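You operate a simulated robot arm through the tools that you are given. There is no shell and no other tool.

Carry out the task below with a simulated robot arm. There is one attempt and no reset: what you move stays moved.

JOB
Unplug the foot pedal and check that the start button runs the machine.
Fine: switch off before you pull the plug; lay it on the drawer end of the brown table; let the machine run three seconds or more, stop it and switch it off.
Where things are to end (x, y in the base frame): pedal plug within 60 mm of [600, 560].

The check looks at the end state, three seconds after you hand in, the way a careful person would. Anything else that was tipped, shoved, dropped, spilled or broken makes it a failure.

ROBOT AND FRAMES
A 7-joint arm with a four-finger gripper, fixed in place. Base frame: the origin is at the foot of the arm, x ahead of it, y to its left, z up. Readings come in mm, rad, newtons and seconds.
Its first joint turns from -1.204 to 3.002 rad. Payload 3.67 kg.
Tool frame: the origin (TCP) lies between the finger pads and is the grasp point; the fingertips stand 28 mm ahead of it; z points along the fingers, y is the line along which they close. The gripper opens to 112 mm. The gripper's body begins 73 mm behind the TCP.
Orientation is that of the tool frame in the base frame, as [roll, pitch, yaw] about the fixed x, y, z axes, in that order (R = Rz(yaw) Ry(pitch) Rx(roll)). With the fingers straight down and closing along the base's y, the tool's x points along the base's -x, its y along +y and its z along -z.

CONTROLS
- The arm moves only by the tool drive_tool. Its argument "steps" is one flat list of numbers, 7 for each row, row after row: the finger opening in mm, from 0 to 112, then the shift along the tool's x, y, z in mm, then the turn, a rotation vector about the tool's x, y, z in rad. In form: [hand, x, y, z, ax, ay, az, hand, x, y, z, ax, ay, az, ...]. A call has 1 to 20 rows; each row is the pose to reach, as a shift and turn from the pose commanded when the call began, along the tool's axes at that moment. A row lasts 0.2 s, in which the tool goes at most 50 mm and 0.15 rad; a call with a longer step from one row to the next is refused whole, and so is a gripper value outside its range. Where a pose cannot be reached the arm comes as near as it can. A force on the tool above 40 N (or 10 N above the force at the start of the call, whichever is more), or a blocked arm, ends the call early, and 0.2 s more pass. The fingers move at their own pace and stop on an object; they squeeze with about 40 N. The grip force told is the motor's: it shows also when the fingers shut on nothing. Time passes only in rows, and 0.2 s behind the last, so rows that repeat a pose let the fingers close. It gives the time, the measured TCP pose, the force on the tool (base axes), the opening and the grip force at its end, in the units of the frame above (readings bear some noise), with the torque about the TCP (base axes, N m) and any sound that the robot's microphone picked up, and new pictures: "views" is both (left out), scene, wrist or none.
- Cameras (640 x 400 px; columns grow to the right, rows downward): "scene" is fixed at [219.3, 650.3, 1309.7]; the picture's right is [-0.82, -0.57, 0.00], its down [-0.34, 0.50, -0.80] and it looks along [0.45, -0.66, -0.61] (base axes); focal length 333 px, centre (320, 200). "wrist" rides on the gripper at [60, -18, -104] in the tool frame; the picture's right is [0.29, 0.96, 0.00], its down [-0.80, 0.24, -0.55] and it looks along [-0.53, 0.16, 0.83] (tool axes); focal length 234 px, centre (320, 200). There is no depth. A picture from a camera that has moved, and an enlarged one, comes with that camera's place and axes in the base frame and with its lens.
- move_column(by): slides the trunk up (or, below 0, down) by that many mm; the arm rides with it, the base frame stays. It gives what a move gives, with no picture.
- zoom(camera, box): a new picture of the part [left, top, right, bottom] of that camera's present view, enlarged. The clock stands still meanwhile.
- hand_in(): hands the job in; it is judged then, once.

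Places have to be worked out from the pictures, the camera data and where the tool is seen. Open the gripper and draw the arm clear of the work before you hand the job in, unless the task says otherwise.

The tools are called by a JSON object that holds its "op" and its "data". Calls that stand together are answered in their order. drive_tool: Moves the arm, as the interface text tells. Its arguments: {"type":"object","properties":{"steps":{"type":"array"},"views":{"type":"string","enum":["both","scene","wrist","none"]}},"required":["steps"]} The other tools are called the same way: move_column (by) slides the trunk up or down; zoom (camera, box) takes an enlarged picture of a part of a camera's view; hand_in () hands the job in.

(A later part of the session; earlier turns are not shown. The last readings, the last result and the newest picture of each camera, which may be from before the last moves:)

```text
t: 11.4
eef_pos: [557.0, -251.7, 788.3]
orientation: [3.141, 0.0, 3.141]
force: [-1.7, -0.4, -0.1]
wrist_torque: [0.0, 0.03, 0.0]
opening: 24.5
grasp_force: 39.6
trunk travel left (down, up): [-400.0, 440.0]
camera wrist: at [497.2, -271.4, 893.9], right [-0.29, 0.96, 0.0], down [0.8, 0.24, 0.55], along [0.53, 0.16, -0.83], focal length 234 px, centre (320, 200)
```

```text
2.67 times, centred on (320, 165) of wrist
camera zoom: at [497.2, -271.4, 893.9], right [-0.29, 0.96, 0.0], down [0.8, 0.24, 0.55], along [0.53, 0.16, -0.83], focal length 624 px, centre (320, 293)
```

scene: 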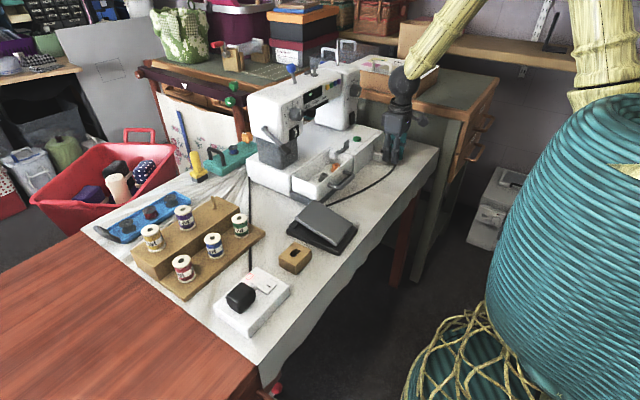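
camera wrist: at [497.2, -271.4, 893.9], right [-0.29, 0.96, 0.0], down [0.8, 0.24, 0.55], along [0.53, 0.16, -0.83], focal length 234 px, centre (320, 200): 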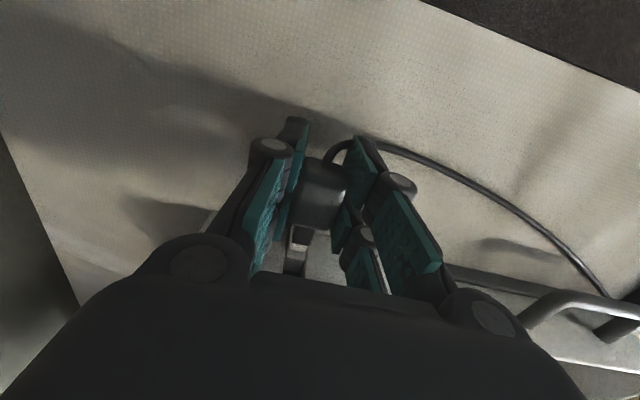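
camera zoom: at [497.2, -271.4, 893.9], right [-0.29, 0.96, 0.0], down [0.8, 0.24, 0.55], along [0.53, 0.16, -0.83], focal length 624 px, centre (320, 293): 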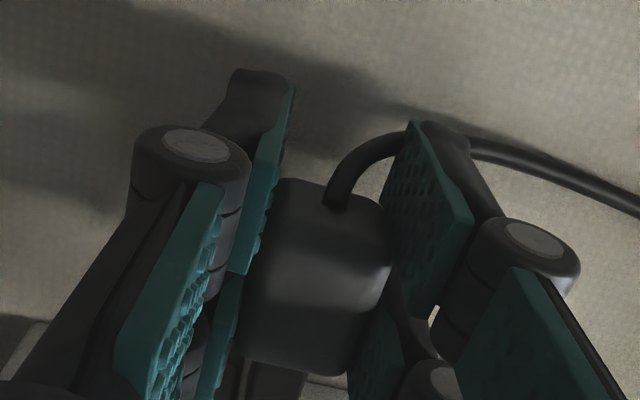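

The plug is out: the empty socket shows in the machine's front and the gripper holds the plug with almost no load. I'll lift it to z ≈ 900 and carry it toward +y at x ≈ 545, clear of the tray handle and the machine's levers.

{"op": "drive_tool", "data": {"steps": [0, 2, 0, -20, 0, 0, 0, 0, 4, 0, -55, 0, 0, 0, 0, 8, 0, -90, 0, 0, 0, 0, 12, 15, -111, 0, 0, 0, 0, 12, 55, -111, 0, 0, 0, 0, 12, 100, -111, 0, 0, 0, 0, 12, 145, -111, 0, 0, 0, 0, 12, 190, -111, 0, 0, 0], "views": "both"}}

```text
t: 13.2
eef_pos: [544.3, -61.7, 899.4]
orientation: [-3.139, 0.002, -3.14]
force: [-0.2, 0.0, -0.4]
wrist_torque: [0.01, 0.0, -0.01]
opening: 24.4
grasp_force: 40.2
trunk travel left (down, up): [-400.0, 440.0]
camera wrist: at [483.7, -80.9, 1005.1], right [-0.29, 0.96, 0.0], down [0.8, 0.24, 0.55], along [0.53, 0.16, -0.83], focal length 234 px, centre (320, 200)
```

scene: 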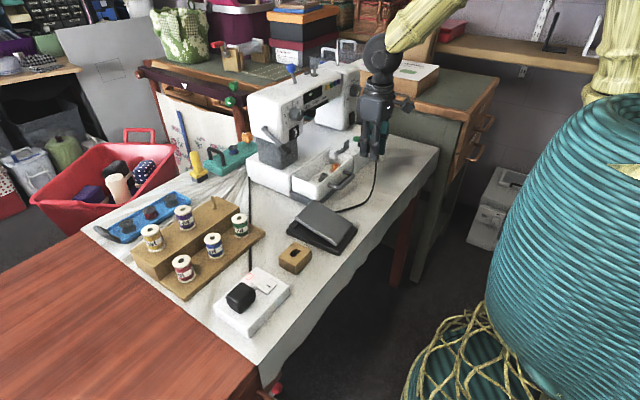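
wrist: 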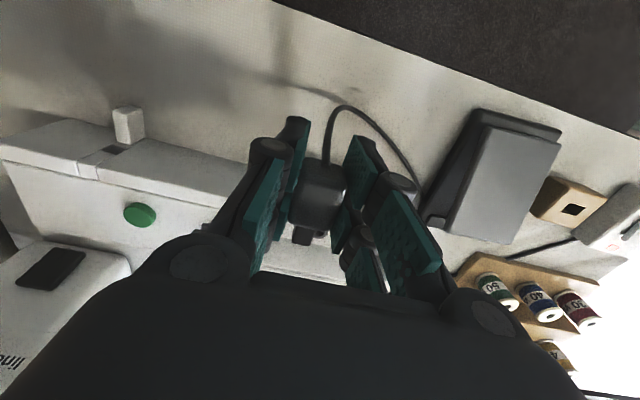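

The cable follows freely. I want to know where it enters the pedal and how long it is before carrying the plug further, so I zoom in.

{"op": "zoom", "data": {"camera": "wrist", "box": [280, 80, 600, 280]}}

{"op": "zoom", "data": {"camera": "scene", "box": [280, 130, 400, 260]}}

```text
2.00 times, centred on (440, 180) of wrist
camera zoom: at [483.7, -80.9, 1005.1], right [-0.29, 0.96, 0.0], down [0.8, 0.24, 0.55], along [0.53, 0.16, -0.83], focal length 468 px, centre (80, 240)
```

zoom: 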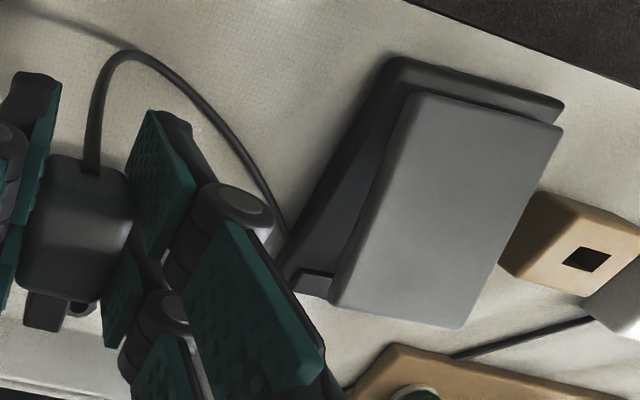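

```text
3.08 times, centred on (340, 195) of scene
camera zoom: at [219.3, 650.3, 1309.7], right [-0.82, -0.57, 0.0], down [-0.34, 0.5, -0.8], along [0.45, -0.66, -0.61], focal length 1025 px, centre (258, 215)
```

zoom: 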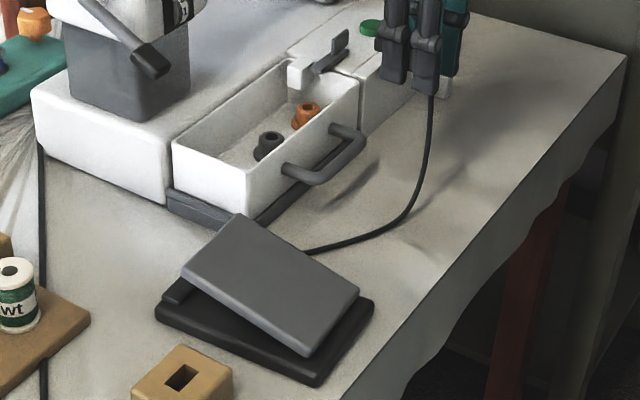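

The cable enters the pedal's +x face near (635, 150), and following its run I estimate about 430 mm of length. The resting place near (603, 545) is about 380 mm from there, so it reaches. I'll lift high over the pedal at x ≈ 605 to keep the cable off the other things.

{"op": "drive_tool", "data": {"steps": [0, -10.2, 35.3, -30, 0, 0, 0, 0, -20.3, 70.7, -60, 0, 0, 0, 0, -30.5, 106, -90, 0, 0, 0, 0, -40.7, 141.3, -120, 0, 0, 0, 0, -50.8, 176.7, -150, 0, 0, 0, 0, -61, 212, -180, 0, 0, 0], "views": "both"}}

```text
t: 14.6
eef_pos: [607.5, 149.6, 1079.3]
orientation: [3.128, -0.012, 3.136]
force: [-0.6, 1.2, -0.2]
wrist_torque: [-0.01, 0.02, 0.02]
opening: 23.9
grasp_force: 39.8
trunk travel left (down, up): [-400.0, 440.0]
camera wrist: at [548.9, 129.6, 1185.4], right [-0.28, 0.96, 0.02], down [0.8, 0.23, 0.55], along [0.52, 0.17, -0.84], focal length 234 px, centre (320, 200)
```

scene: 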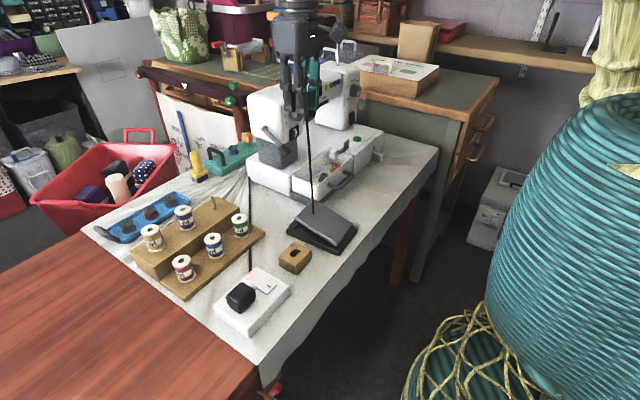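
wrist: 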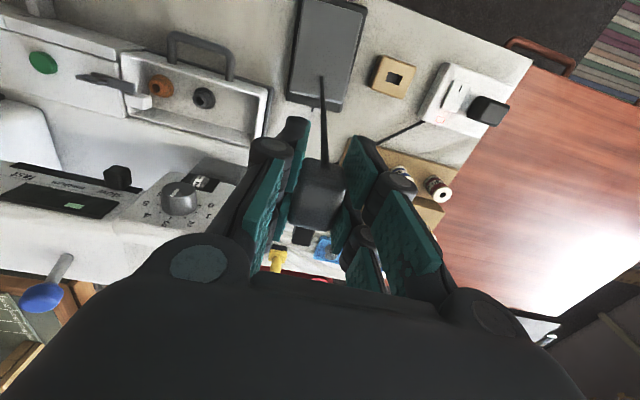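

The cable now looks straight between the plug and the pedal. I'll zoom in to see whether it is taut and whether the pedal has shifted.

{"op": "zoom", "data": {"camera": "scene", "box": [280, 130, 400, 260]}}

{"op": "zoom", "data": {"camera": "wrist", "box": [240, 0, 480, 150]}}

{"op": "zoom", "data": {"camera": "scene", "box": [260, 60, 360, 220]}}

```text
3.08 times, centred on (340, 195) of scene
camera zoom: at [219.3, 650.3, 1309.7], right [-0.82, -0.57, 0.0], down [-0.34, 0.5, -0.8], along [0.45, -0.66, -0.61], focal length 1025 px, centre (258, 215)
```

zoom: 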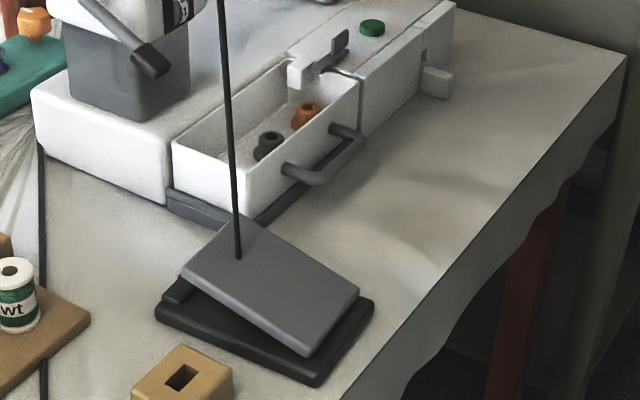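

```text
2.67 times, centred on (360, 75) of wrist
camera zoom: at [548.9, 129.6, 1185.4], right [-0.28, 0.96, 0.02], down [0.8, 0.23, 0.55], along [0.52, 0.17, -0.84], focal length 624 px, centre (213, 533)
```

zoom: 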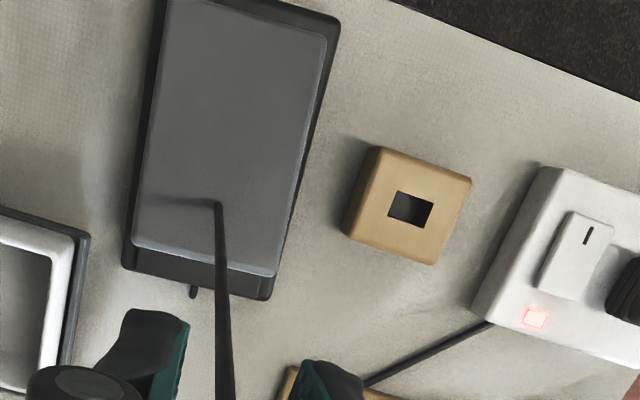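

```text
2.50 times, centred on (310, 140) of scene
camera zoom: at [219.3, 650.3, 1309.7], right [-0.82, -0.57, 0.0], down [-0.34, 0.5, -0.8], along [0.45, -0.66, -0.61], focal length 833 px, centre (345, 350)
```

zoom: 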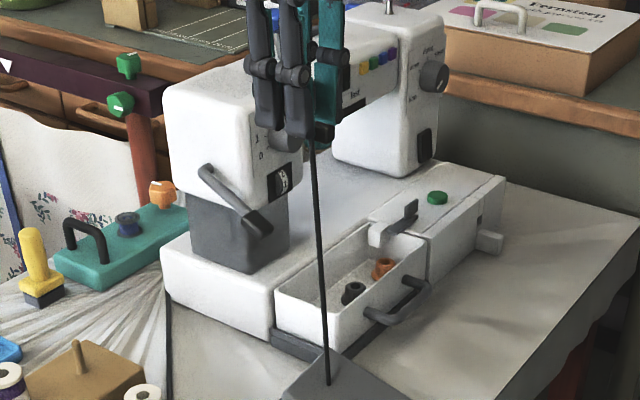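

The pedal has not moved. The cable is slack: it just sags past the pedal and comes out again at its entry near (642, 144). I continue to y ≈ 500, turning the tool so the cable end of the plug faces back toward the pedal.

{"op": "drive_tool", "data": {"steps": [0, 0, 40, 10, 0, 0, -0.14, 0, 0, 80, 20, 0, 0, -0.28, 0, 0, 120, 30, 0, 0, -0.42, 0, 0, 160, 40, 0, 0, -0.56, 0, 0, 200, 50, 0, 0, -0.7, 0, 0, 237.5, 72.5, 0, 0, -0.84, 0, 0, 275, 95, 0, 0, -0.98, 0, 0, 312.5, 117.5, 0, 0, -1.12, 0, 0, 350, 140, 0, 0, -1.26], "views": "both"}}

```text
t: 16.1
eef_pos: [647.1, 346.6, 1091.2]
orientation: [3.077, 0.112, -2.33]
force: [-0.7, -0.3, -0.3]
wrist_torque: [0.01, -0.01, 0.03]
opening: 24.2
grasp_force: 39.8
trunk travel left (down, up): [-400.0, 440.0]
stopped in row 7: the arm was blocked; the commanded pose is now the measured one
camera wrist: at [616.1, 277.2, 1187.7], right [-0.9, 0.44, 0.03], down [0.35, 0.67, 0.65], along [0.27, 0.6, -0.76], focal length 234 px, centre (320, 200)
```

scene: 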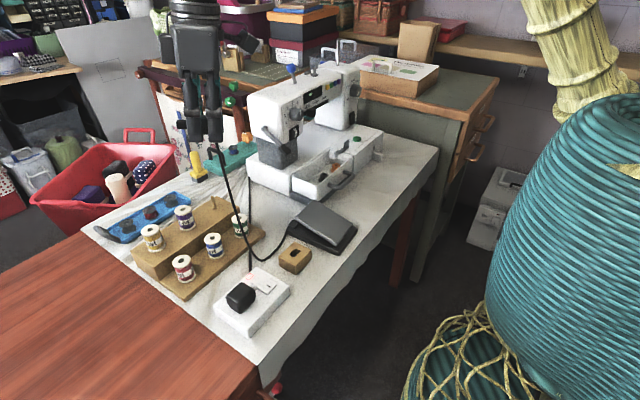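
wrist: 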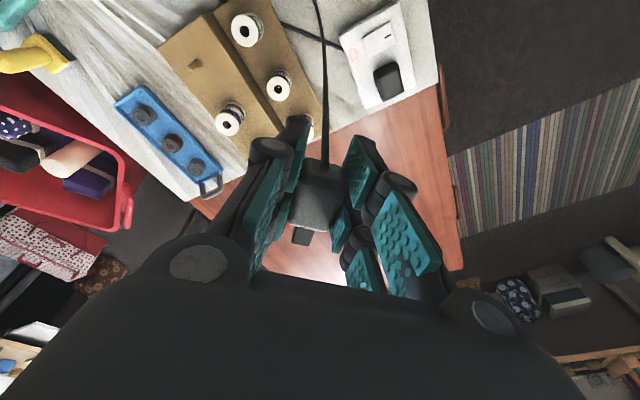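

The arm stopped at about (647, 347, 1091) with slight tilt and no contact force, so it is probably a joint limit at that height. The plug is still held. I'll straighten the tool and come down to z ≈ 980.

{"op": "drive_tool", "data": {"steps": [0, 3, 5, 28, 0.03, 0.05, 0, 0, 6, 10.5, 56, 0.065, 0.112, 0, 0, 9, 16, 84, 0.065, 0.112, 0, 0, 11.6, 21.2, 111, 0.065, 0.112, 0, 0, 11.6, 21.2, 111, 0.065, 0.112, 0], "views": "both"}}

```text
t: 17.2
eef_pos: [663.4, 320.1, 1064.9]
orientation: [3.068, 0.107, -2.394]
force: [-0.6, -0.5, -0.1]
wrist_torque: [0.01, 0.01, 0.03]
opening: 24.1
grasp_force: 39.9
trunk travel left (down, up): [-400.0, 440.0]
stopped in row 5: the arm was blocked; the commanded pose is now the measured one
camera wrist: at [628.6, 252.4, 1161.0], right [-0.86, 0.5, 0.04], down [0.4, 0.64, 0.65], along [0.3, 0.58, -0.76], focal length 234 px, centre (320, 200)
```

scene: 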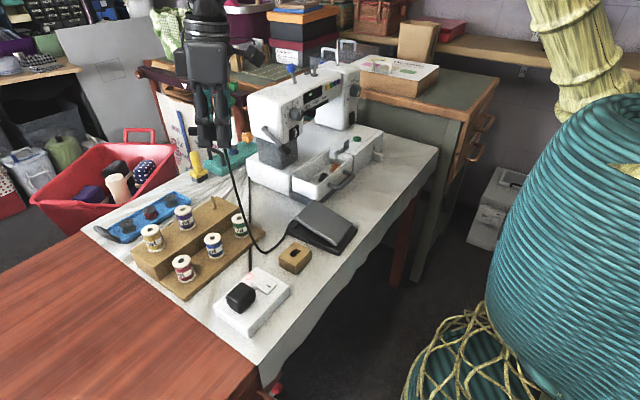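
wrist: 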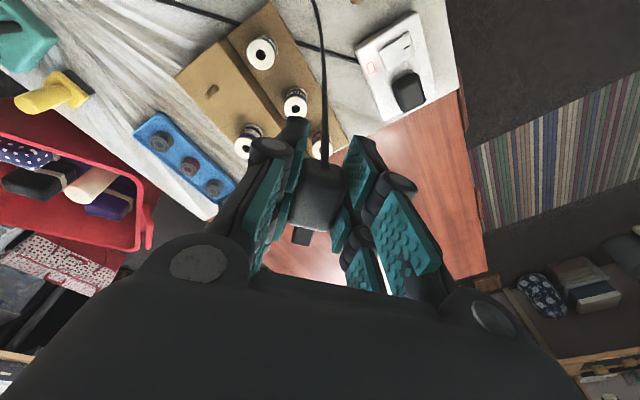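

The arm slid along a joint limit again while the plug stays held with no load. I'll back out the way I came: toward (600, 200, 1000), turning the wrist partway back and straightening the tilt.

{"op": "drive_tool", "data": {"steps": [0, 33.5, -12.2, 11.9, 0.024, 0.023, 0.113, 0, 67, -24.4, 23.8, 0.049, 0.045, 0.227, 0, 100.5, -36.6, 35.6, 0.073, 0.068, 0.34, 0, 134, -48.8, 47.5, 0.0975, 0.0905, 0.454, 0, 134, -48.8, 47.5, 0.0975, 0.0905, 0.454], "views": "scene"}}

```text
t: 18.4
eef_pos: [597.8, 203.3, 994.3]
orientation: [-3.132, -0.005, -2.842]
force: [-0.7, 0.2, -0.6]
wrist_torque: [-0.01, -0.03, -0.01]
opening: 24.4
grasp_force: 40.0
trunk travel left (down, up): [-400.0, 440.0]
```

scene: 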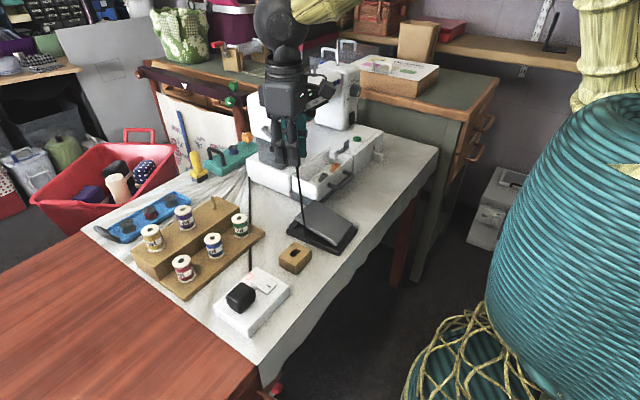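

That freed it: TCP (598, 203, 994), tool straight down, plug still gripped. Now I go toward y ≈ 330 at a lower height (z ≈ 930), watching for limits.

{"op": "drive_tool", "data": {"steps": [0, -4, 10, 30, -0.005, 0, -0.05, 0, -16, 46, 48, -0.009, -0.005, -0.1, 0, -30, 83, 60, -0.009, -0.005, -0.15, 0, -44.2, 119.2, 64, -0.009, -0.005, -0.2, 0, -44.2, 119.2, 64, -0.009, -0.005, -0.2], "views": "both"}}

```text
t: 19.8
eef_pos: [631.4, 297.0, 1006.7]
orientation: [3.042, 0.077, -2.699]
force: [-0.7, -1.0, -0.8]
wrist_torque: [0.01, 0.02, 0.02]
opening: 24.1
grasp_force: 39.9
trunk travel left (down, up): [-400.0, 440.0]
stopped in row 5: the arm was blocked; the commanded pose is now the measured one
camera wrist: at [582.8, 242.0, 1105.9], right [-0.67, 0.73, 0.07], down [0.6, 0.49, 0.63], along [0.43, 0.47, -0.77], focal length 234 px, centre (320, 200)
```

scene: 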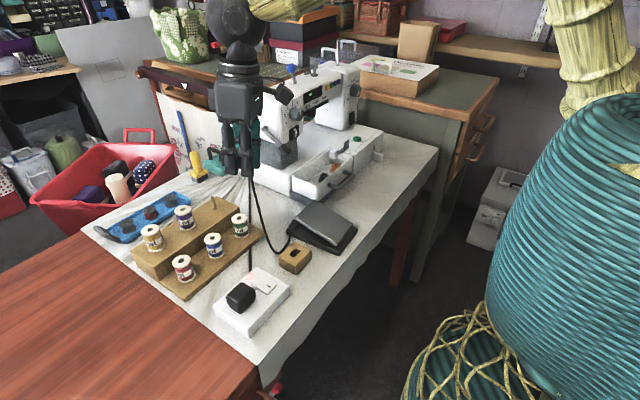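
wrist: 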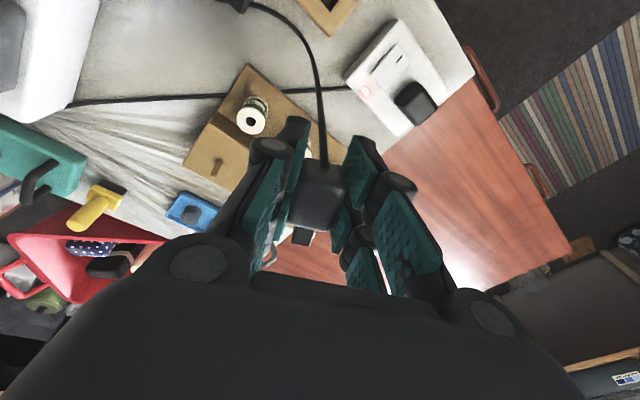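

The same thing happened near y ≈ 300: the wrist lags toward −y with no force on the tool, so an arm link or joint is limited there. I'll back out again and test going lower at y ≈ 200, where it was free.

{"op": "drive_tool", "data": {"steps": [0, 24.4, -23.8, 0.8, 0.033, 0.026, 0.03, 0, 48.9, -47.6, 1.6, 0.066, 0.052, 0.06, 0, 73.3, -71.4, 2.4, 0.1, 0.077, 0.09, 0, 75.6, -74.4, 32, 0.1, 0.077, 0.09, 0, 78, -77.4, 62, 0.1, 0.077, 0.09, 0, 80.2, -80.3, 91.7, 0.1, 0.077, 0.09, 0, 80.2, -80.3, 91.7, 0.1, 0.077, 0.09], "views": "both"}}

```text
t: 21.4
eef_pos: [596.1, 202.9, 905.0]
orientation: [3.141, -0.004, -2.782]
force: [0.3, 0.3, -0.9]
wrist_torque: [-0.01, 0.02, 0.01]
opening: 24.2
grasp_force: 39.9
trunk travel left (down, up): [-400.0, 440.0]
camera wrist: at [546.4, 164.4, 1010.4], right [-0.61, 0.8, 0.0], down [0.66, 0.5, 0.55], along [0.44, 0.34, -0.83], focal length 234 px, centre (320, 200)
```

scene: 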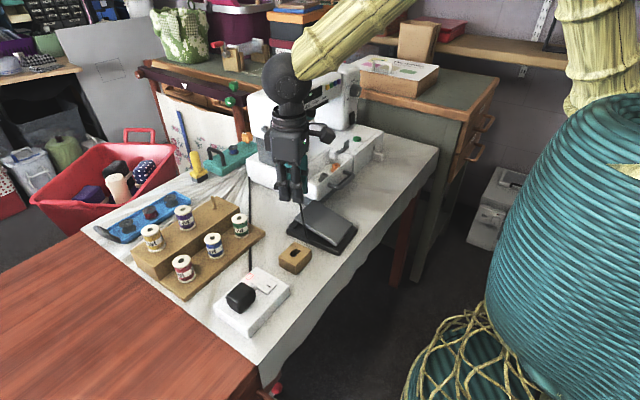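
wrist: 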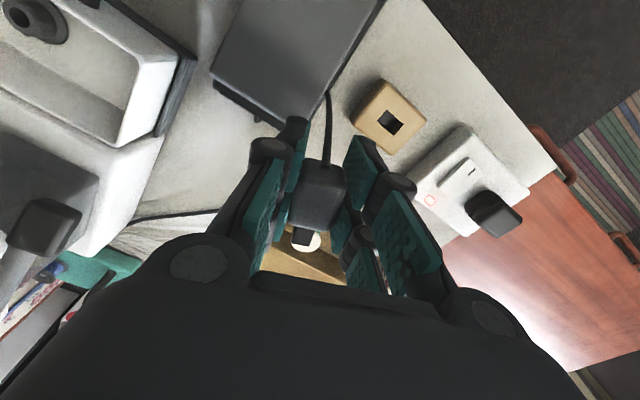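

At (596, 203, 905) the arm is free and level. I'll now try moving +y in small steps at this height with unchanged yaw.

{"op": "drive_tool", "data": {"steps": [0, -7, 18.7, 0, 0, 0, 0, 0, -14, 37.4, 0, 0, 0, 0, 0, -21, 56.1, 0, 0, 0, 0, 0, -28.2, 74.9, 0, 0, 0, 0, 0, -28.2, 74.9, 0, 0, 0, 0], "views": "scene"}}

```text
t: 22.8
eef_pos: [617.9, 260.9, 960.5]
orientation: [3.05, 0.039, -2.831]
force: [-0.3, 0.0, -0.3]
wrist_torque: [0.02, 0.0, 0.04]
opening: 24.3
grasp_force: 39.7
trunk travel left (down, up): [-400.0, 440.0]
stopped in row 5: the arm was blocked; the commanded pose is now the measured one
```

scene: 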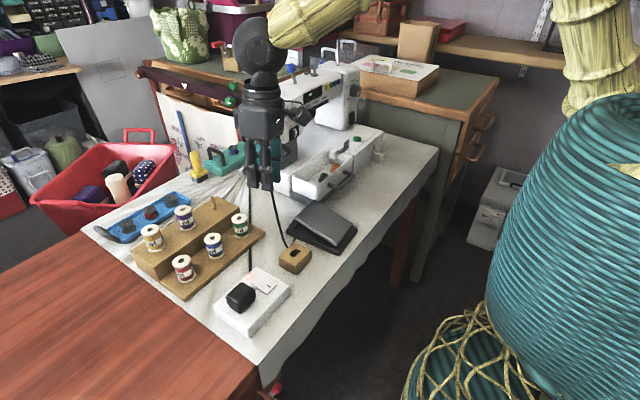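

Moving +y makes the tool rise and tilt, as if the first joint were held near azimuth 19° and the forearm swung out like a pendulum. No force shows at the tool. I'll back off, tuck the arm closer to the base, and test turning from there.

{"op": "drive_tool", "data": {"steps": [0, 27.3, -21, 4.5, 0.025, 0.01, 0, 0, 54.6, -42, 9.1, 0.05, 0.02, 0, 0, 82, -63, 13.6, 0.07, 0.03, 0, 0, 109.3, -83.8, 18.2, 0.0915, 0.039, 0, 0, 150, -81, 17, 0.0915, 0.039, 0, 0, 191.5, -78.2, 15.5, 0.0915, 0.039, 0, 0, 191.5, -78.2, 15.5, 0.0915, 0.039, 0], "views": "both"}}

```text
t: 24.4
eef_pos: [461.4, 131.6, 926.7]
orientation: [-3.141, -0.005, -2.827]
force: [-0.2, -1.2, -0.1]
wrist_torque: [-0.01, 0.03, 0.03]
opening: 24.1
grasp_force: 39.7
trunk travel left (down, up): [-400.0, 440.0]
camera wrist: at [410.7, 94.4, 1031.6], right [-0.57, 0.82, 0.0], down [0.69, 0.48, 0.55], along [0.45, 0.31, -0.84], focal length 234 px, centre (320, 200)
```

scene: 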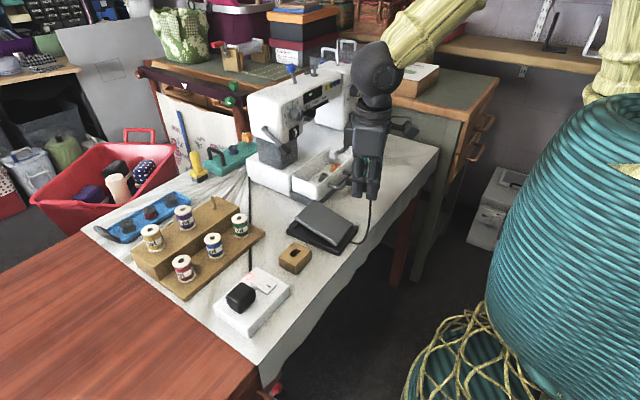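
wrist: 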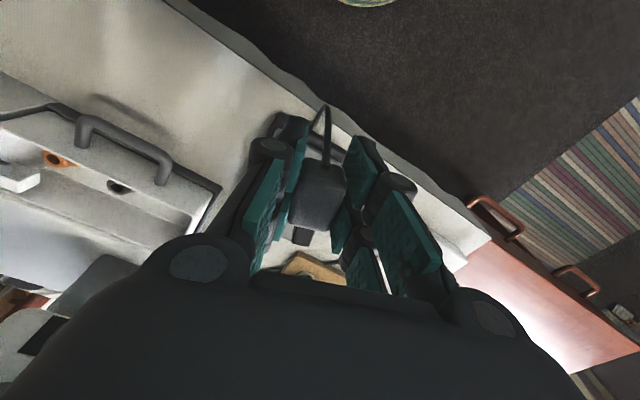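

Tucked in at (461, 132, 927) the arm is level. I now test +y from here with the yaw following the azimuth.

{"op": "drive_tool", "data": {"steps": [0, -2.5, 25, 0, 0, 0, -0.05, 0, -5, 50, 0, 0, 0, -0.1, 0, -7.5, 75, 0, 0, 0, -0.15, 0, -10.3, 99.7, 0, 0, 0, -0.2, 0, -10.3, 99.7, 0, 0, 0, -0.2], "views": "scene"}}

```text
t: 25.6
eef_pos: [444.1, 224.8, 940.8]
orientation: [3.084, -0.005, -2.638]
force: [0.2, 0.6, -0.9]
wrist_torque: [0.02, -0.01, 0.0]
opening: 24.3
grasp_force: 40.0
trunk travel left (down, up): [-400.0, 440.0]
```

scene: 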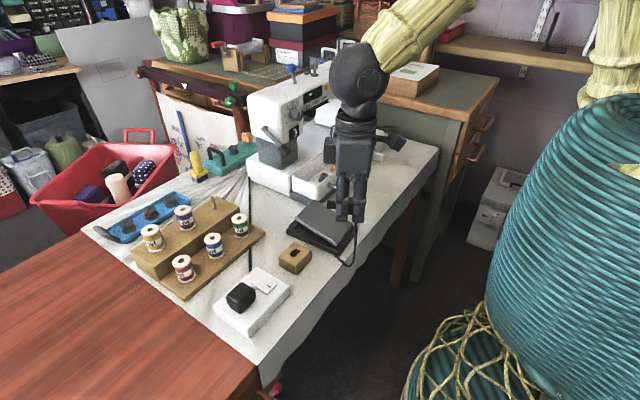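

Even tucked in, it starts to bind near y ≈ 220. This fits the raised elbow (about z 1370) meeting something overhead on the +y side, out of both cameras' view. Lowering the trunk lowers the elbow, so I'll first bring the tool back and up to make room.

{"op": "drive_tool", "data": {"steps": [0, 8.3, -26.5, -31.3, 0.03, 0, 0, 0, 16.6, -53.1, -62.6, 0.0576, -0.005, 0, 0, 25, -79.6, -94, 0.0576, -0.005, 0, 0, 33.3, -106.2, -125.3, 0.0576, -0.005, 0, 0, 33.3, -106.2, -125.3, 0.0576, -0.005, 0], "views": "none"}}

```text
t: 26.8
eef_pos: [464.3, 123.3, 1052.8]
orientation: [-3.08, 0.003, -2.627]
force: [-0.1, -0.3, -0.9]
wrist_torque: [-0.04, 0.03, 0.0]
opening: 24.2
grasp_force: 39.9
trunk travel left (down, up): [-400.0, 440.0]
```

The pose is a bit off from what I asked, so I'll wait two rows to see whether it settles.

{"op": "drive_tool", "data": {"steps": [0, 0, 0, 0, 0, 0, 0, 0, 0, 0, 0, 0, 0, 0, 0, 0, 0, 0, 0, 0, 0], "views": "both"}}

```text
t: 27.6
eef_pos: [463.1, 123.3, 1053.5]
orientation: [-3.08, 0.005, -2.626]
force: [0.0, 0.1, -0.4]
wrist_torque: [0.01, -0.01, 0.01]
opening: 24.2
grasp_force: 40.2
trunk travel left (down, up): [-400.0, 440.0]
camera wrist: at [417.8, 81.6, 1160.2], right [-0.72, 0.69, -0.06], down [0.56, 0.63, 0.54], along [0.41, 0.36, -0.84], focal length 234 px, centre (320, 200)
```

scene: 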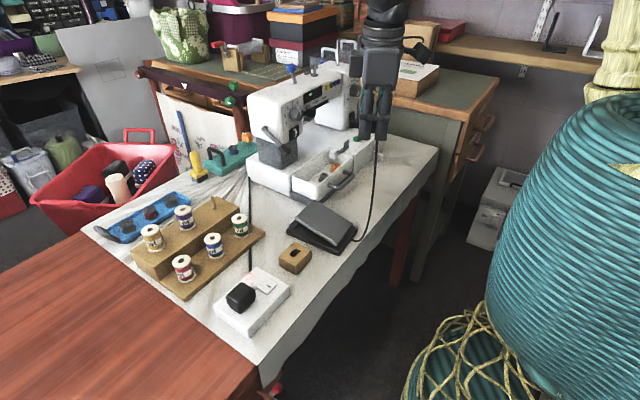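
wrist: 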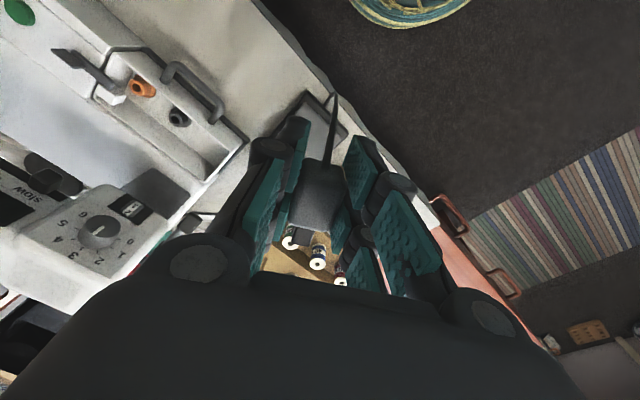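

The tilt was my own correction stacked on an already level command, so the arm tracks fine here. I level the tool, then lower the trunk by 150 mm, which brings the plug to z ≈ 900, clear of everything.

{"op": "drive_tool", "data": {"steps": [0, 0, 0, 0, -0.06, -0.004, 0, 0, 0, 0, 0, -0.06, -0.004, 0], "views": "none"}}

{"op": "move_column", "data": {"by": -150}}

```text
t: 28.2
eef_pos: [463.9, 122.1, 1053.5]
orientation: [-3.139, 0.007, -2.627]
force: [-0.3, 0.1, 0.0]
wrist_torque: [-0.01, 0.02, 0.01]
opening: 24.2
grasp_force: 39.8
trunk travel left (down, up): [-400.0, 440.0]
```

```text
t: 30.0
eef_pos: [463.8, 122.7, 904.7]
orientation: [-3.138, 0.006, -2.626]
force: [0.5, 0.1, -1.1]
wrist_torque: [-0.01, -0.02, 0.01]
opening: 24.3
grasp_force: 39.9
trunk travel left (down, up): [-250.0, 590.0]
```

The trunk is 150 mm lower and the tool is at (464, 123, 905), level. I repeat the +y test.

{"op": "drive_tool", "data": {"steps": [0, -8, 26.5, 0, 0, 0, -0.04, 0, -16, 53, 0, 0, 0, -0.08, 0, -24, 79.5, 0, 0, 0, -0.12, 0, -32.4, 105.8, 0, 0, 0, -0.16, 0, -32.4, 105.8, 0, 0, 0, -0.16], "views": "scene"}}

```text
t: 31.2
eef_pos: [437.9, 229.1, 904.3]
orientation: [-3.139, 0.008, -2.467]
force: [0.2, 0.1, -0.6]
wrist_torque: [-0.04, 0.02, 0.02]
opening: 24.4
grasp_force: 40.5
trunk travel left (down, up): [-250.0, 590.0]
```

scene: 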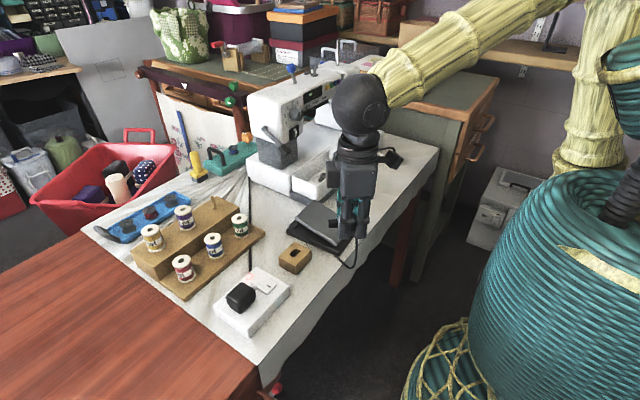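

That worked: with the elbow lower the arm tracks exactly to (438, 229, 904). I continue outward over the power box to about (600, 440, 904), turning the plug's cable end toward the pedal.

{"op": "drive_tool", "data": {"steps": [0, -43, 10.6, 0, 0, 0, -0.06, 0, -86.1, 21.2, 0, 0, 0, -0.12, 0, -129.2, 31.9, 0, 0, 0, -0.18, 0, -172.2, 42.5, 0, 0, 0, -0.24, 0, -215.3, 53.1, 0, 0, 0, -0.3, 0, -258.3, 63.7, 0, 0, 0, -0.36, 0, -258.3, 63.7, 0, 0, 0, -0.36], "views": "both"}}

```text
t: 32.6
eef_pos: [638.6, 369.2, 995.6]
orientation: [3.097, 0.123, -2.205]
force: [-1.3, -0.5, -0.2]
wrist_torque: [-0.04, -0.09, -0.02]
opening: 24.5
grasp_force: 39.5
trunk travel left (down, up): [-250.0, 590.0]
stopped in row 6: the arm was blocked; the commanded pose is now the measured one
camera wrist: at [613.5, 295.9, 1092.0], right [-0.94, 0.33, 0.01], down [0.25, 0.71, 0.66], along [0.21, 0.62, -0.75], focal length 234 px, centre (320, 200)
```

scene: 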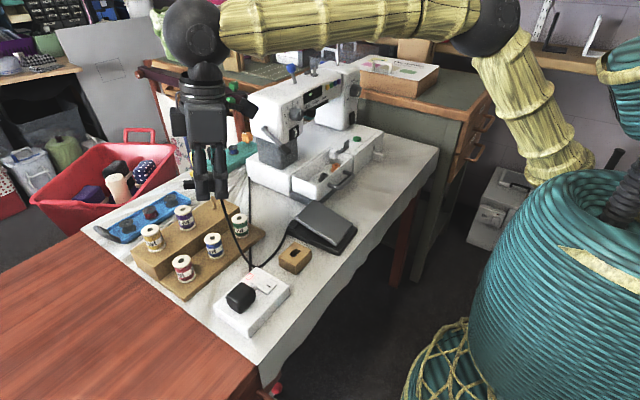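
wrist: 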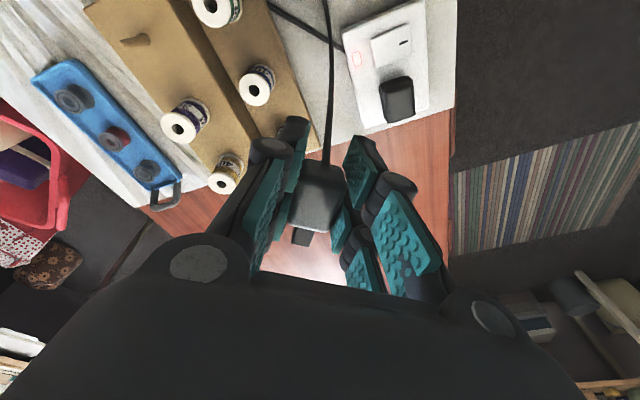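

Now almost the whole arm is in view, and nothing external touches it. I'll look closely at the shoulder, elbow and wrist to see what is limiting it.

{"op": "zoom", "data": {"camera": "scene", "box": [440, 0, 640, 230]}}

{"op": "zoom", "data": {"camera": "scene", "box": [140, 0, 360, 220]}}

```text
1.74 times, centred on (540, 115) of scene
camera zoom: at [219.3, 650.3, 1309.7], right [-0.82, -0.57, 0.0], down [-0.34, 0.5, -0.8], along [0.45, -0.66, -0.61], focal length 580 px, centre (-63, 348)
```

zoom: 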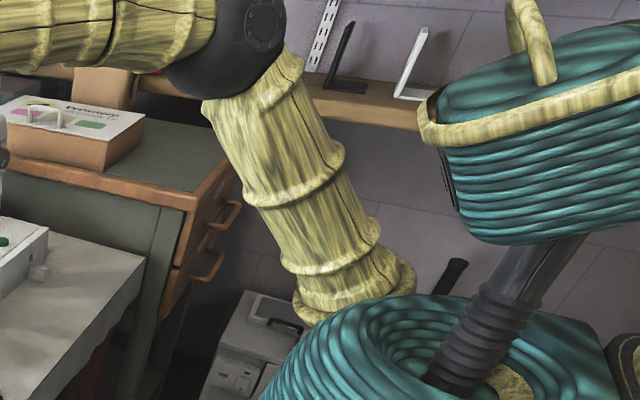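

```text
1.82 times, centred on (250, 110) of scene
camera zoom: at [219.3, 650.3, 1309.7], right [-0.82, -0.57, 0.0], down [-0.34, 0.5, -0.8], along [0.45, -0.66, -0.61], focal length 606 px, centre (447, 364)
```

zoom: 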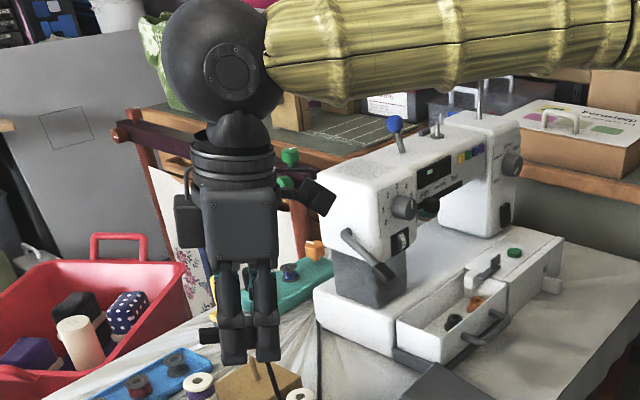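

The upper arm rises from beside the robot's own trunk, and it seems to meet that body when the wrist goes toward +y and low. It goes further left when the tool is higher relative to the shoulder, and when the tip leans toward +y so the wrist stays back. I'll lean the tip toward +y and rise a little, then lower the trunk more.

{"op": "drive_tool", "data": {"steps": [0, -2.5, 0.9, -20, -0.059, -0.081, 0.004, 0, -5, 1.8, -40, -0.118, -0.162, 0.007, 0, -7.4, 2.7, -59.5, -0.1765, -0.2423, 0.011, 0, -7.4, 2.7, -59.5, -0.1765, -0.2423, 0.011], "views": "scene"}}

```text
t: 33.6
eef_pos: [638.8, 367.0, 1056.1]
orientation: [2.909, 0.362, -2.248]
force: [0.1, -0.7, 0.1]
wrist_torque: [-0.03, 0.02, 0.01]
opening: 24.4
grasp_force: 40.0
trunk travel left (down, up): [-250.0, 590.0]
```

scene: 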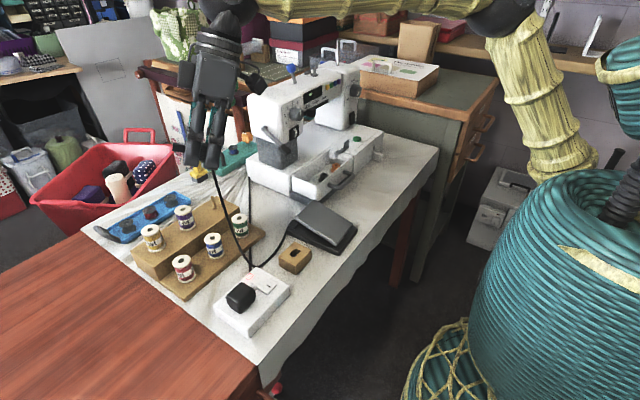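

With the lean, the arm tracked exactly to (639, 367, 1056). Now I lower the trunk 150 mm, bringing the tool to z ≈ 906, still clear above the spools.

{"op": "move_column", "data": {"by": -150}}

{"op": "zoom", "data": {"camera": "scene", "box": [0, 0, 640, 400]}}

{"op": "zoom", "data": {"camera": "wrist", "box": [0, 0, 640, 400]}}

```text
t: 35.3
eef_pos: [639.5, 367.9, 905.9]
orientation: [2.913, 0.361, -2.25]
force: [-0.4, -0.6, -0.1]
wrist_torque: [0.01, -0.01, 0.02]
opening: 24.3
grasp_force: 40.1
trunk travel left (down, up): [-100.0, 740.0]
```

```text
1.00 times, centred on (320, 200) of scene (not enlarged: the box is as wide or as high as the picture)
camera zoom: at [219.3, 650.3, 1309.7], right [-0.82, -0.57, 0.0], down [-0.34, 0.5, -0.8], along [0.45, -0.66, -0.61], focal length 333 px, centre (320, 200)
```

zoom: 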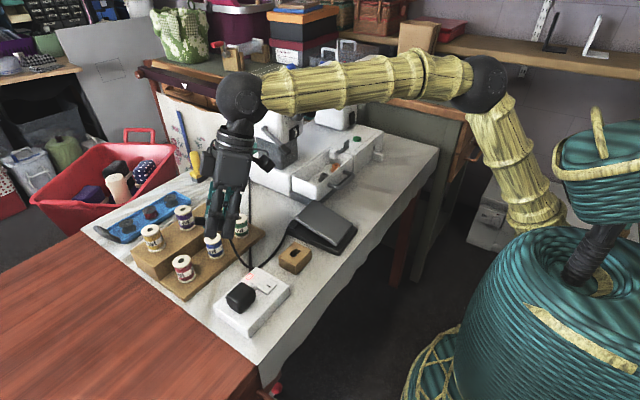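

```text
1.00 times, centred on (320, 200) of wrist (not enlarged: the box is as wide or as high as the picture)
camera zoom: at [614.9, 270.7, 976.8], right [-0.94, 0.31, 0.1], down [0.25, 0.48, 0.84], along [0.21, 0.82, -0.54], focal length 234 px, centre (320, 200)
```

zoom: 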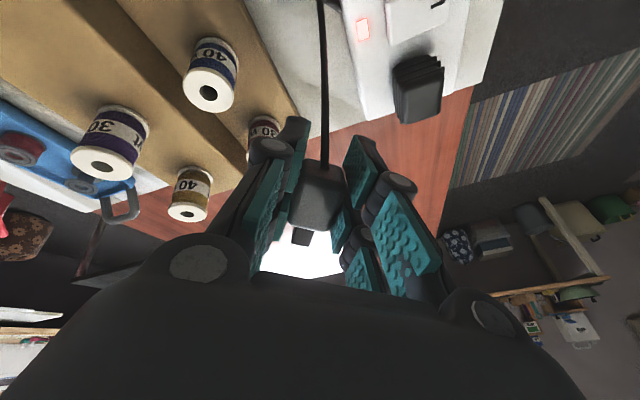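

The whole arm is visible now. It is the robot's right arm, its shoulder sits to the right of the trunk, and the elbow stays on the right, so reaching left works best with the tip leaning left. I lean it a little more and move +y in small steps.

{"op": "drive_tool", "data": {"steps": [0, -10.6, 16.4, 7.9, -0.039, -0.054, 0.003, 0, -21.3, 32.8, 15.9, -0.078, -0.108, 0.005, 0, -31.9, 49.2, 23.8, -0.1175, -0.1616, 0.008, 0, -31.9, 49.2, 23.8, -0.1175, -0.1616, 0.008], "views": "scene"}}

```text
t: 36.3
eef_pos: [618.6, 428.5, 905.4]
orientation: [2.765, 0.513, -2.31]
force: [-0.2, -0.2, -0.8]
wrist_torque: [0.0, 0.03, 0.01]
opening: 24.1
grasp_force: 39.8
trunk travel left (down, up): [-100.0, 740.0]
```

scene: 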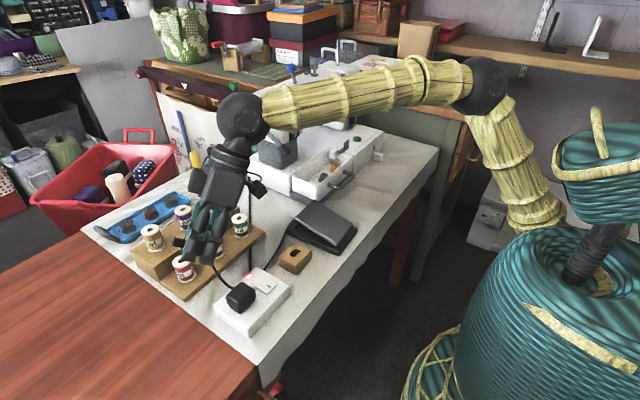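

It tracks exactly: (619, 429, 905) with the tip leaning about 36° toward +y. I continue to about (605, 523, 905) above the brown table.

{"op": "drive_tool", "data": {"steps": [0, -17.7, 19.4, 18.4, 0, 0, 0, 0, -35.3, 38.7, 36.7, 0, 0, 0, 0, -53, 58.1, 55.1, 0, 0, 0, 0, -53, 58.1, 55.1, 0, 0, 0], "views": "both"}}

```text
t: 37.5
eef_pos: [637.5, 471.5, 971.8]
orientation: [2.706, 0.578, -2.39]
force: [-0.8, -0.6, 0.1]
wrist_torque: [0.02, 0.01, 0.0]
opening: 24.1
grasp_force: 40.0
trunk travel left (down, up): [-100.0, 740.0]
stopped in row 4: the arm was blocked; the commanded pose is now the measured one
camera wrist: at [607.3, 360.7, 1013.0], right [-0.93, 0.32, 0.18], down [0.26, 0.22, 0.94], along [0.26, 0.92, -0.29], focal length 234 px, centre (320, 200)
```

scene: 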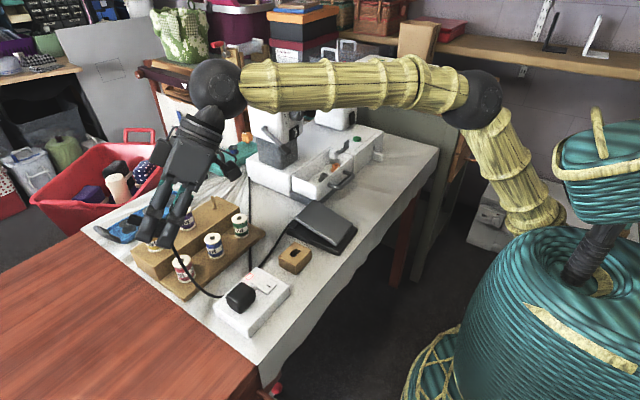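
wrist: 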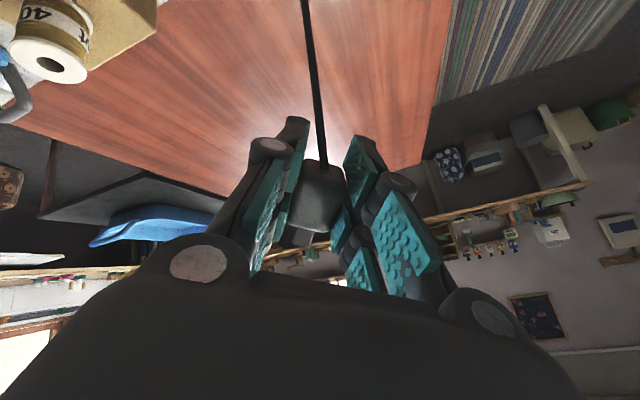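

It stopped again at (638, 472, 972) because that step added no lean. The lag in every case matches a rotation about the shoulder's inward joint. Leaning further left and turning the yaw back relieves that joint, so I rotate in place until the tool leans about 54° toward +y with the plug's axis level along x.

{"op": "drive_tool", "data": {"steps": [0, 0, 0, 0, -0.037, -0.006, 0.131, 0, 0, 0, 0, -0.075, -0.012, 0.261, 0, 0, 0, 0, -0.112, -0.018, 0.392, 0, 0, 0, 0, -0.149, -0.024, 0.522, 0, 0, 0, 0, -0.186, -0.031, 0.653, 0, 0, 0, 0, -0.224, -0.037, 0.783, 0, 0, 0, 0, -0.261, -0.0428, 0.914, 0, 0, 0, 0, -0.261, -0.0428, 0.914], "views": "both"}}

```text
t: 39.3
eef_pos: [635.2, 477.3, 966.4]
orientation: [2.197, -0.003, -3.139]
force: [0.1, 0.1, 0.3]
wrist_torque: [0.02, -0.01, 0.0]
opening: 24.4
grasp_force: 40.3
trunk travel left (down, up): [-100.0, 740.0]
camera wrist: at [575.3, 381.0, 1015.5], right [-0.29, 0.56, 0.78], down [0.8, -0.31, 0.52], along [0.53, 0.77, -0.36], focal length 234 px, centre (320, 200)
```

scene: 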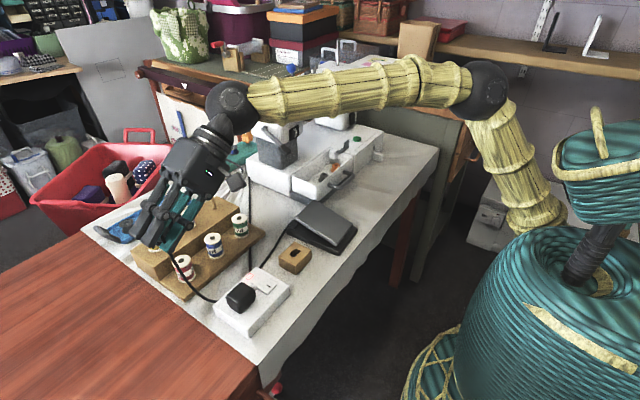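
wrist: 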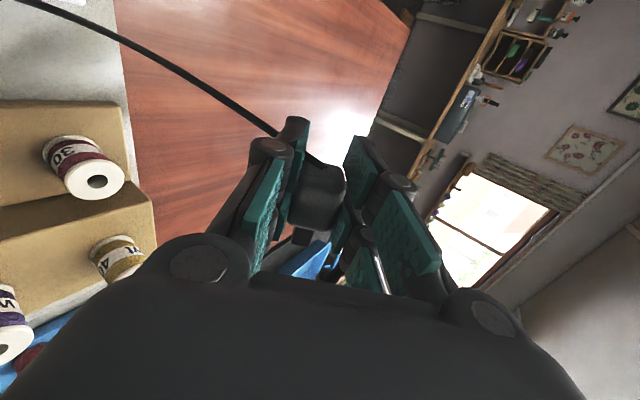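

That worked: the tool is at (635, 477, 966), leaning 54°, and tracking well. I lower the trunk the remaining 100 mm; everything under the hand stays at least about 45 mm clear.

{"op": "move_column", "data": {"by": -100}}

{"op": "zoom", "data": {"camera": "scene", "box": [80, 100, 320, 350]}}

{"op": "zoom", "data": {"camera": "wrist", "box": [0, 0, 640, 400]}}

```text
t: 40.7
eef_pos: [634.4, 477.4, 866.4]
orientation: [2.198, 0.0, -3.138]
force: [0.0, -0.1, 0.1]
wrist_torque: [0.0, -0.02, -0.01]
opening: 24.5
grasp_force: 40.1
trunk travel left (down, up): [0.0, 840.0]
```

```text
1.60 times, centred on (200, 225) of scene
camera zoom: at [219.3, 650.3, 1309.7], right [-0.82, -0.57, 0.0], down [-0.34, 0.5, -0.8], along [0.45, -0.66, -0.61], focal length 533 px, centre (512, 160)
```

zoom: 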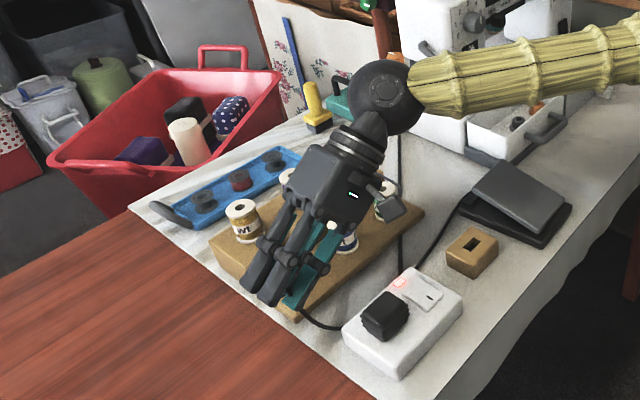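

```text
1.00 times, centred on (320, 200) of wrist (not enlarged: the box is as wide or as high as the picture)
camera zoom: at [575.3, 380.9, 915.8], right [-0.29, 0.56, 0.78], down [0.8, -0.31, 0.52], along [0.53, 0.77, -0.36], focal length 234 px, centre (320, 200)
```

zoom: 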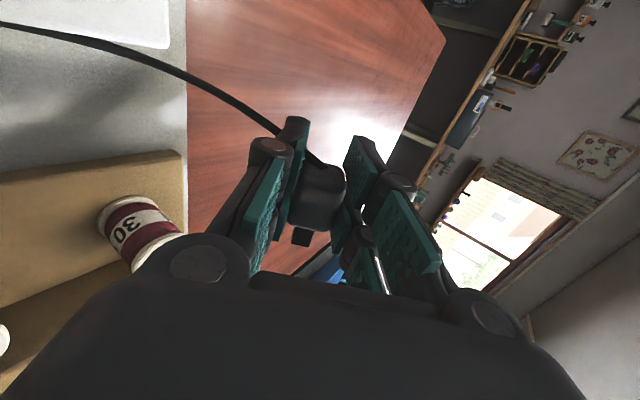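

The hand is at (634, 477, 866), clear of the red spool. I now move to about (605, 527, 806) in small steps, keeping the lean.

{"op": "drive_tool", "data": {"steps": [0, 10, -6.4, 25.2, 0, 0, 0, 0, 20, -12.9, 50.5, 0, 0, 0, 0, 30, -19.3, 75.7, 0, 0, 0, 0, 30, -19.3, 75.7, 0, 0, 0], "views": "both"}}

```text
t: 41.7
eef_pos: [603.8, 524.6, 809.0]
orientation: [2.195, 0.0, -3.142]
force: [0.3, -0.2, 0.9]
wrist_torque: [0.07, 0.04, -0.01]
opening: 24.2
grasp_force: 40.2
trunk travel left (down, up): [0.0, 840.0]
camera wrist: at [545.2, 428.0, 856.9], right [-0.29, 0.56, 0.78], down [0.8, -0.31, 0.52], along [0.53, 0.77, -0.36], focal length 234 px, centre (320, 200)
```

scene: 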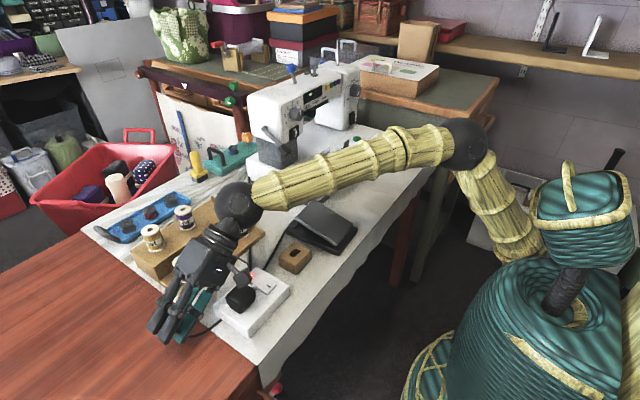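
wrist: 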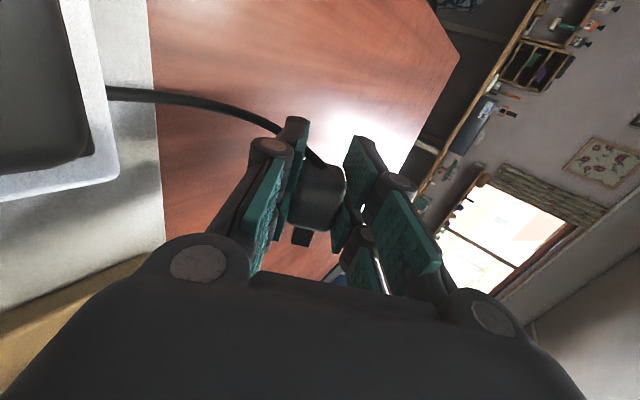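

I reached (604, 525, 809) with no trouble. I'll check clearances around the hand, especially between its camera and the black mains plug, before going lower.

{"op": "zoom", "data": {"camera": "scene", "box": [130, 190, 300, 350]}}

{"op": "zoom", "data": {"camera": "wrist", "box": [200, 80, 440, 290]}}

```text
2.50 times, centred on (215, 270) of scene
camera zoom: at [219.3, 650.3, 1309.7], right [-0.82, -0.57, 0.0], down [-0.34, 0.5, -0.8], along [0.45, -0.66, -0.61], focal length 833 px, centre (582, 25)
```

zoom: 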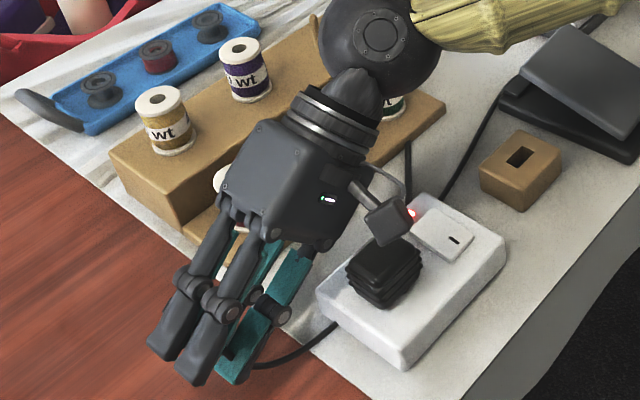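

```text
1.90 times, centred on (320, 185) of wrist
camera zoom: at [545.2, 428.0, 856.9], right [-0.29, 0.56, 0.78], down [0.8, -0.31, 0.52], along [0.53, 0.77, -0.36], focal length 446 px, centre (320, 229)
```

zoom: 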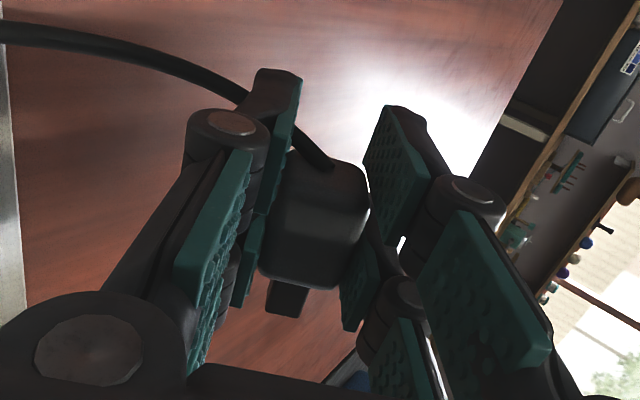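

The hand's camera is about 25 mm above the black mains plug. I'll roll the hand about its own axis: this lifts that camera away, makes the finger pads steep so the plug slides free on release, and puts the plug's nose low near the table.

{"op": "drive_tool", "data": {"steps": [0, 0, 0, 0, 0, 0, 0.14, 0, 0, 0, 0, 0, 0, 0.28, 0, 0, 0, 0, 0, 0, 0.42, 0, 0, 0, 0, 0, 0, 0.56, 0, 0, 0, 0, 0, 0, 0.7, 0, 0, 0, 0, 0, 0, 0.84, 0, 0, 0, 0, 0, 0, 1.0, 0, 0, 0, 0, 0, 0, 1.0], "views": "both"}}

{"op": "zoom", "data": {"camera": "scene", "box": [130, 190, 300, 350]}}

```text
refused: row 7 steps farther than a row can; nothing moved
```

```text
2.50 times, centred on (215, 270) of scene
camera zoom: at [219.3, 650.3, 1309.7], right [-0.82, -0.57, 0.0], down [-0.34, 0.5, -0.8], along [0.45, -0.66, -0.61], focal length 833 px, centre (582, 25)
```

zoom: 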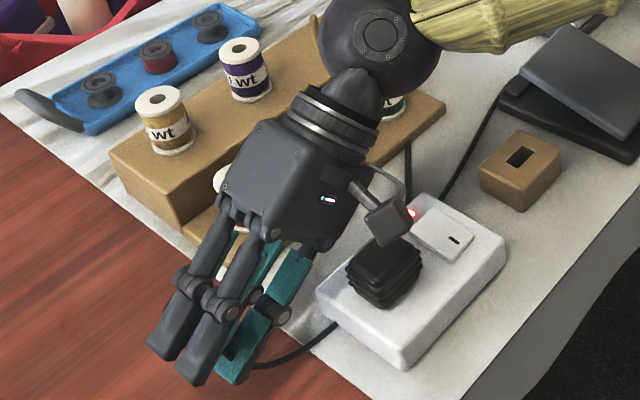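

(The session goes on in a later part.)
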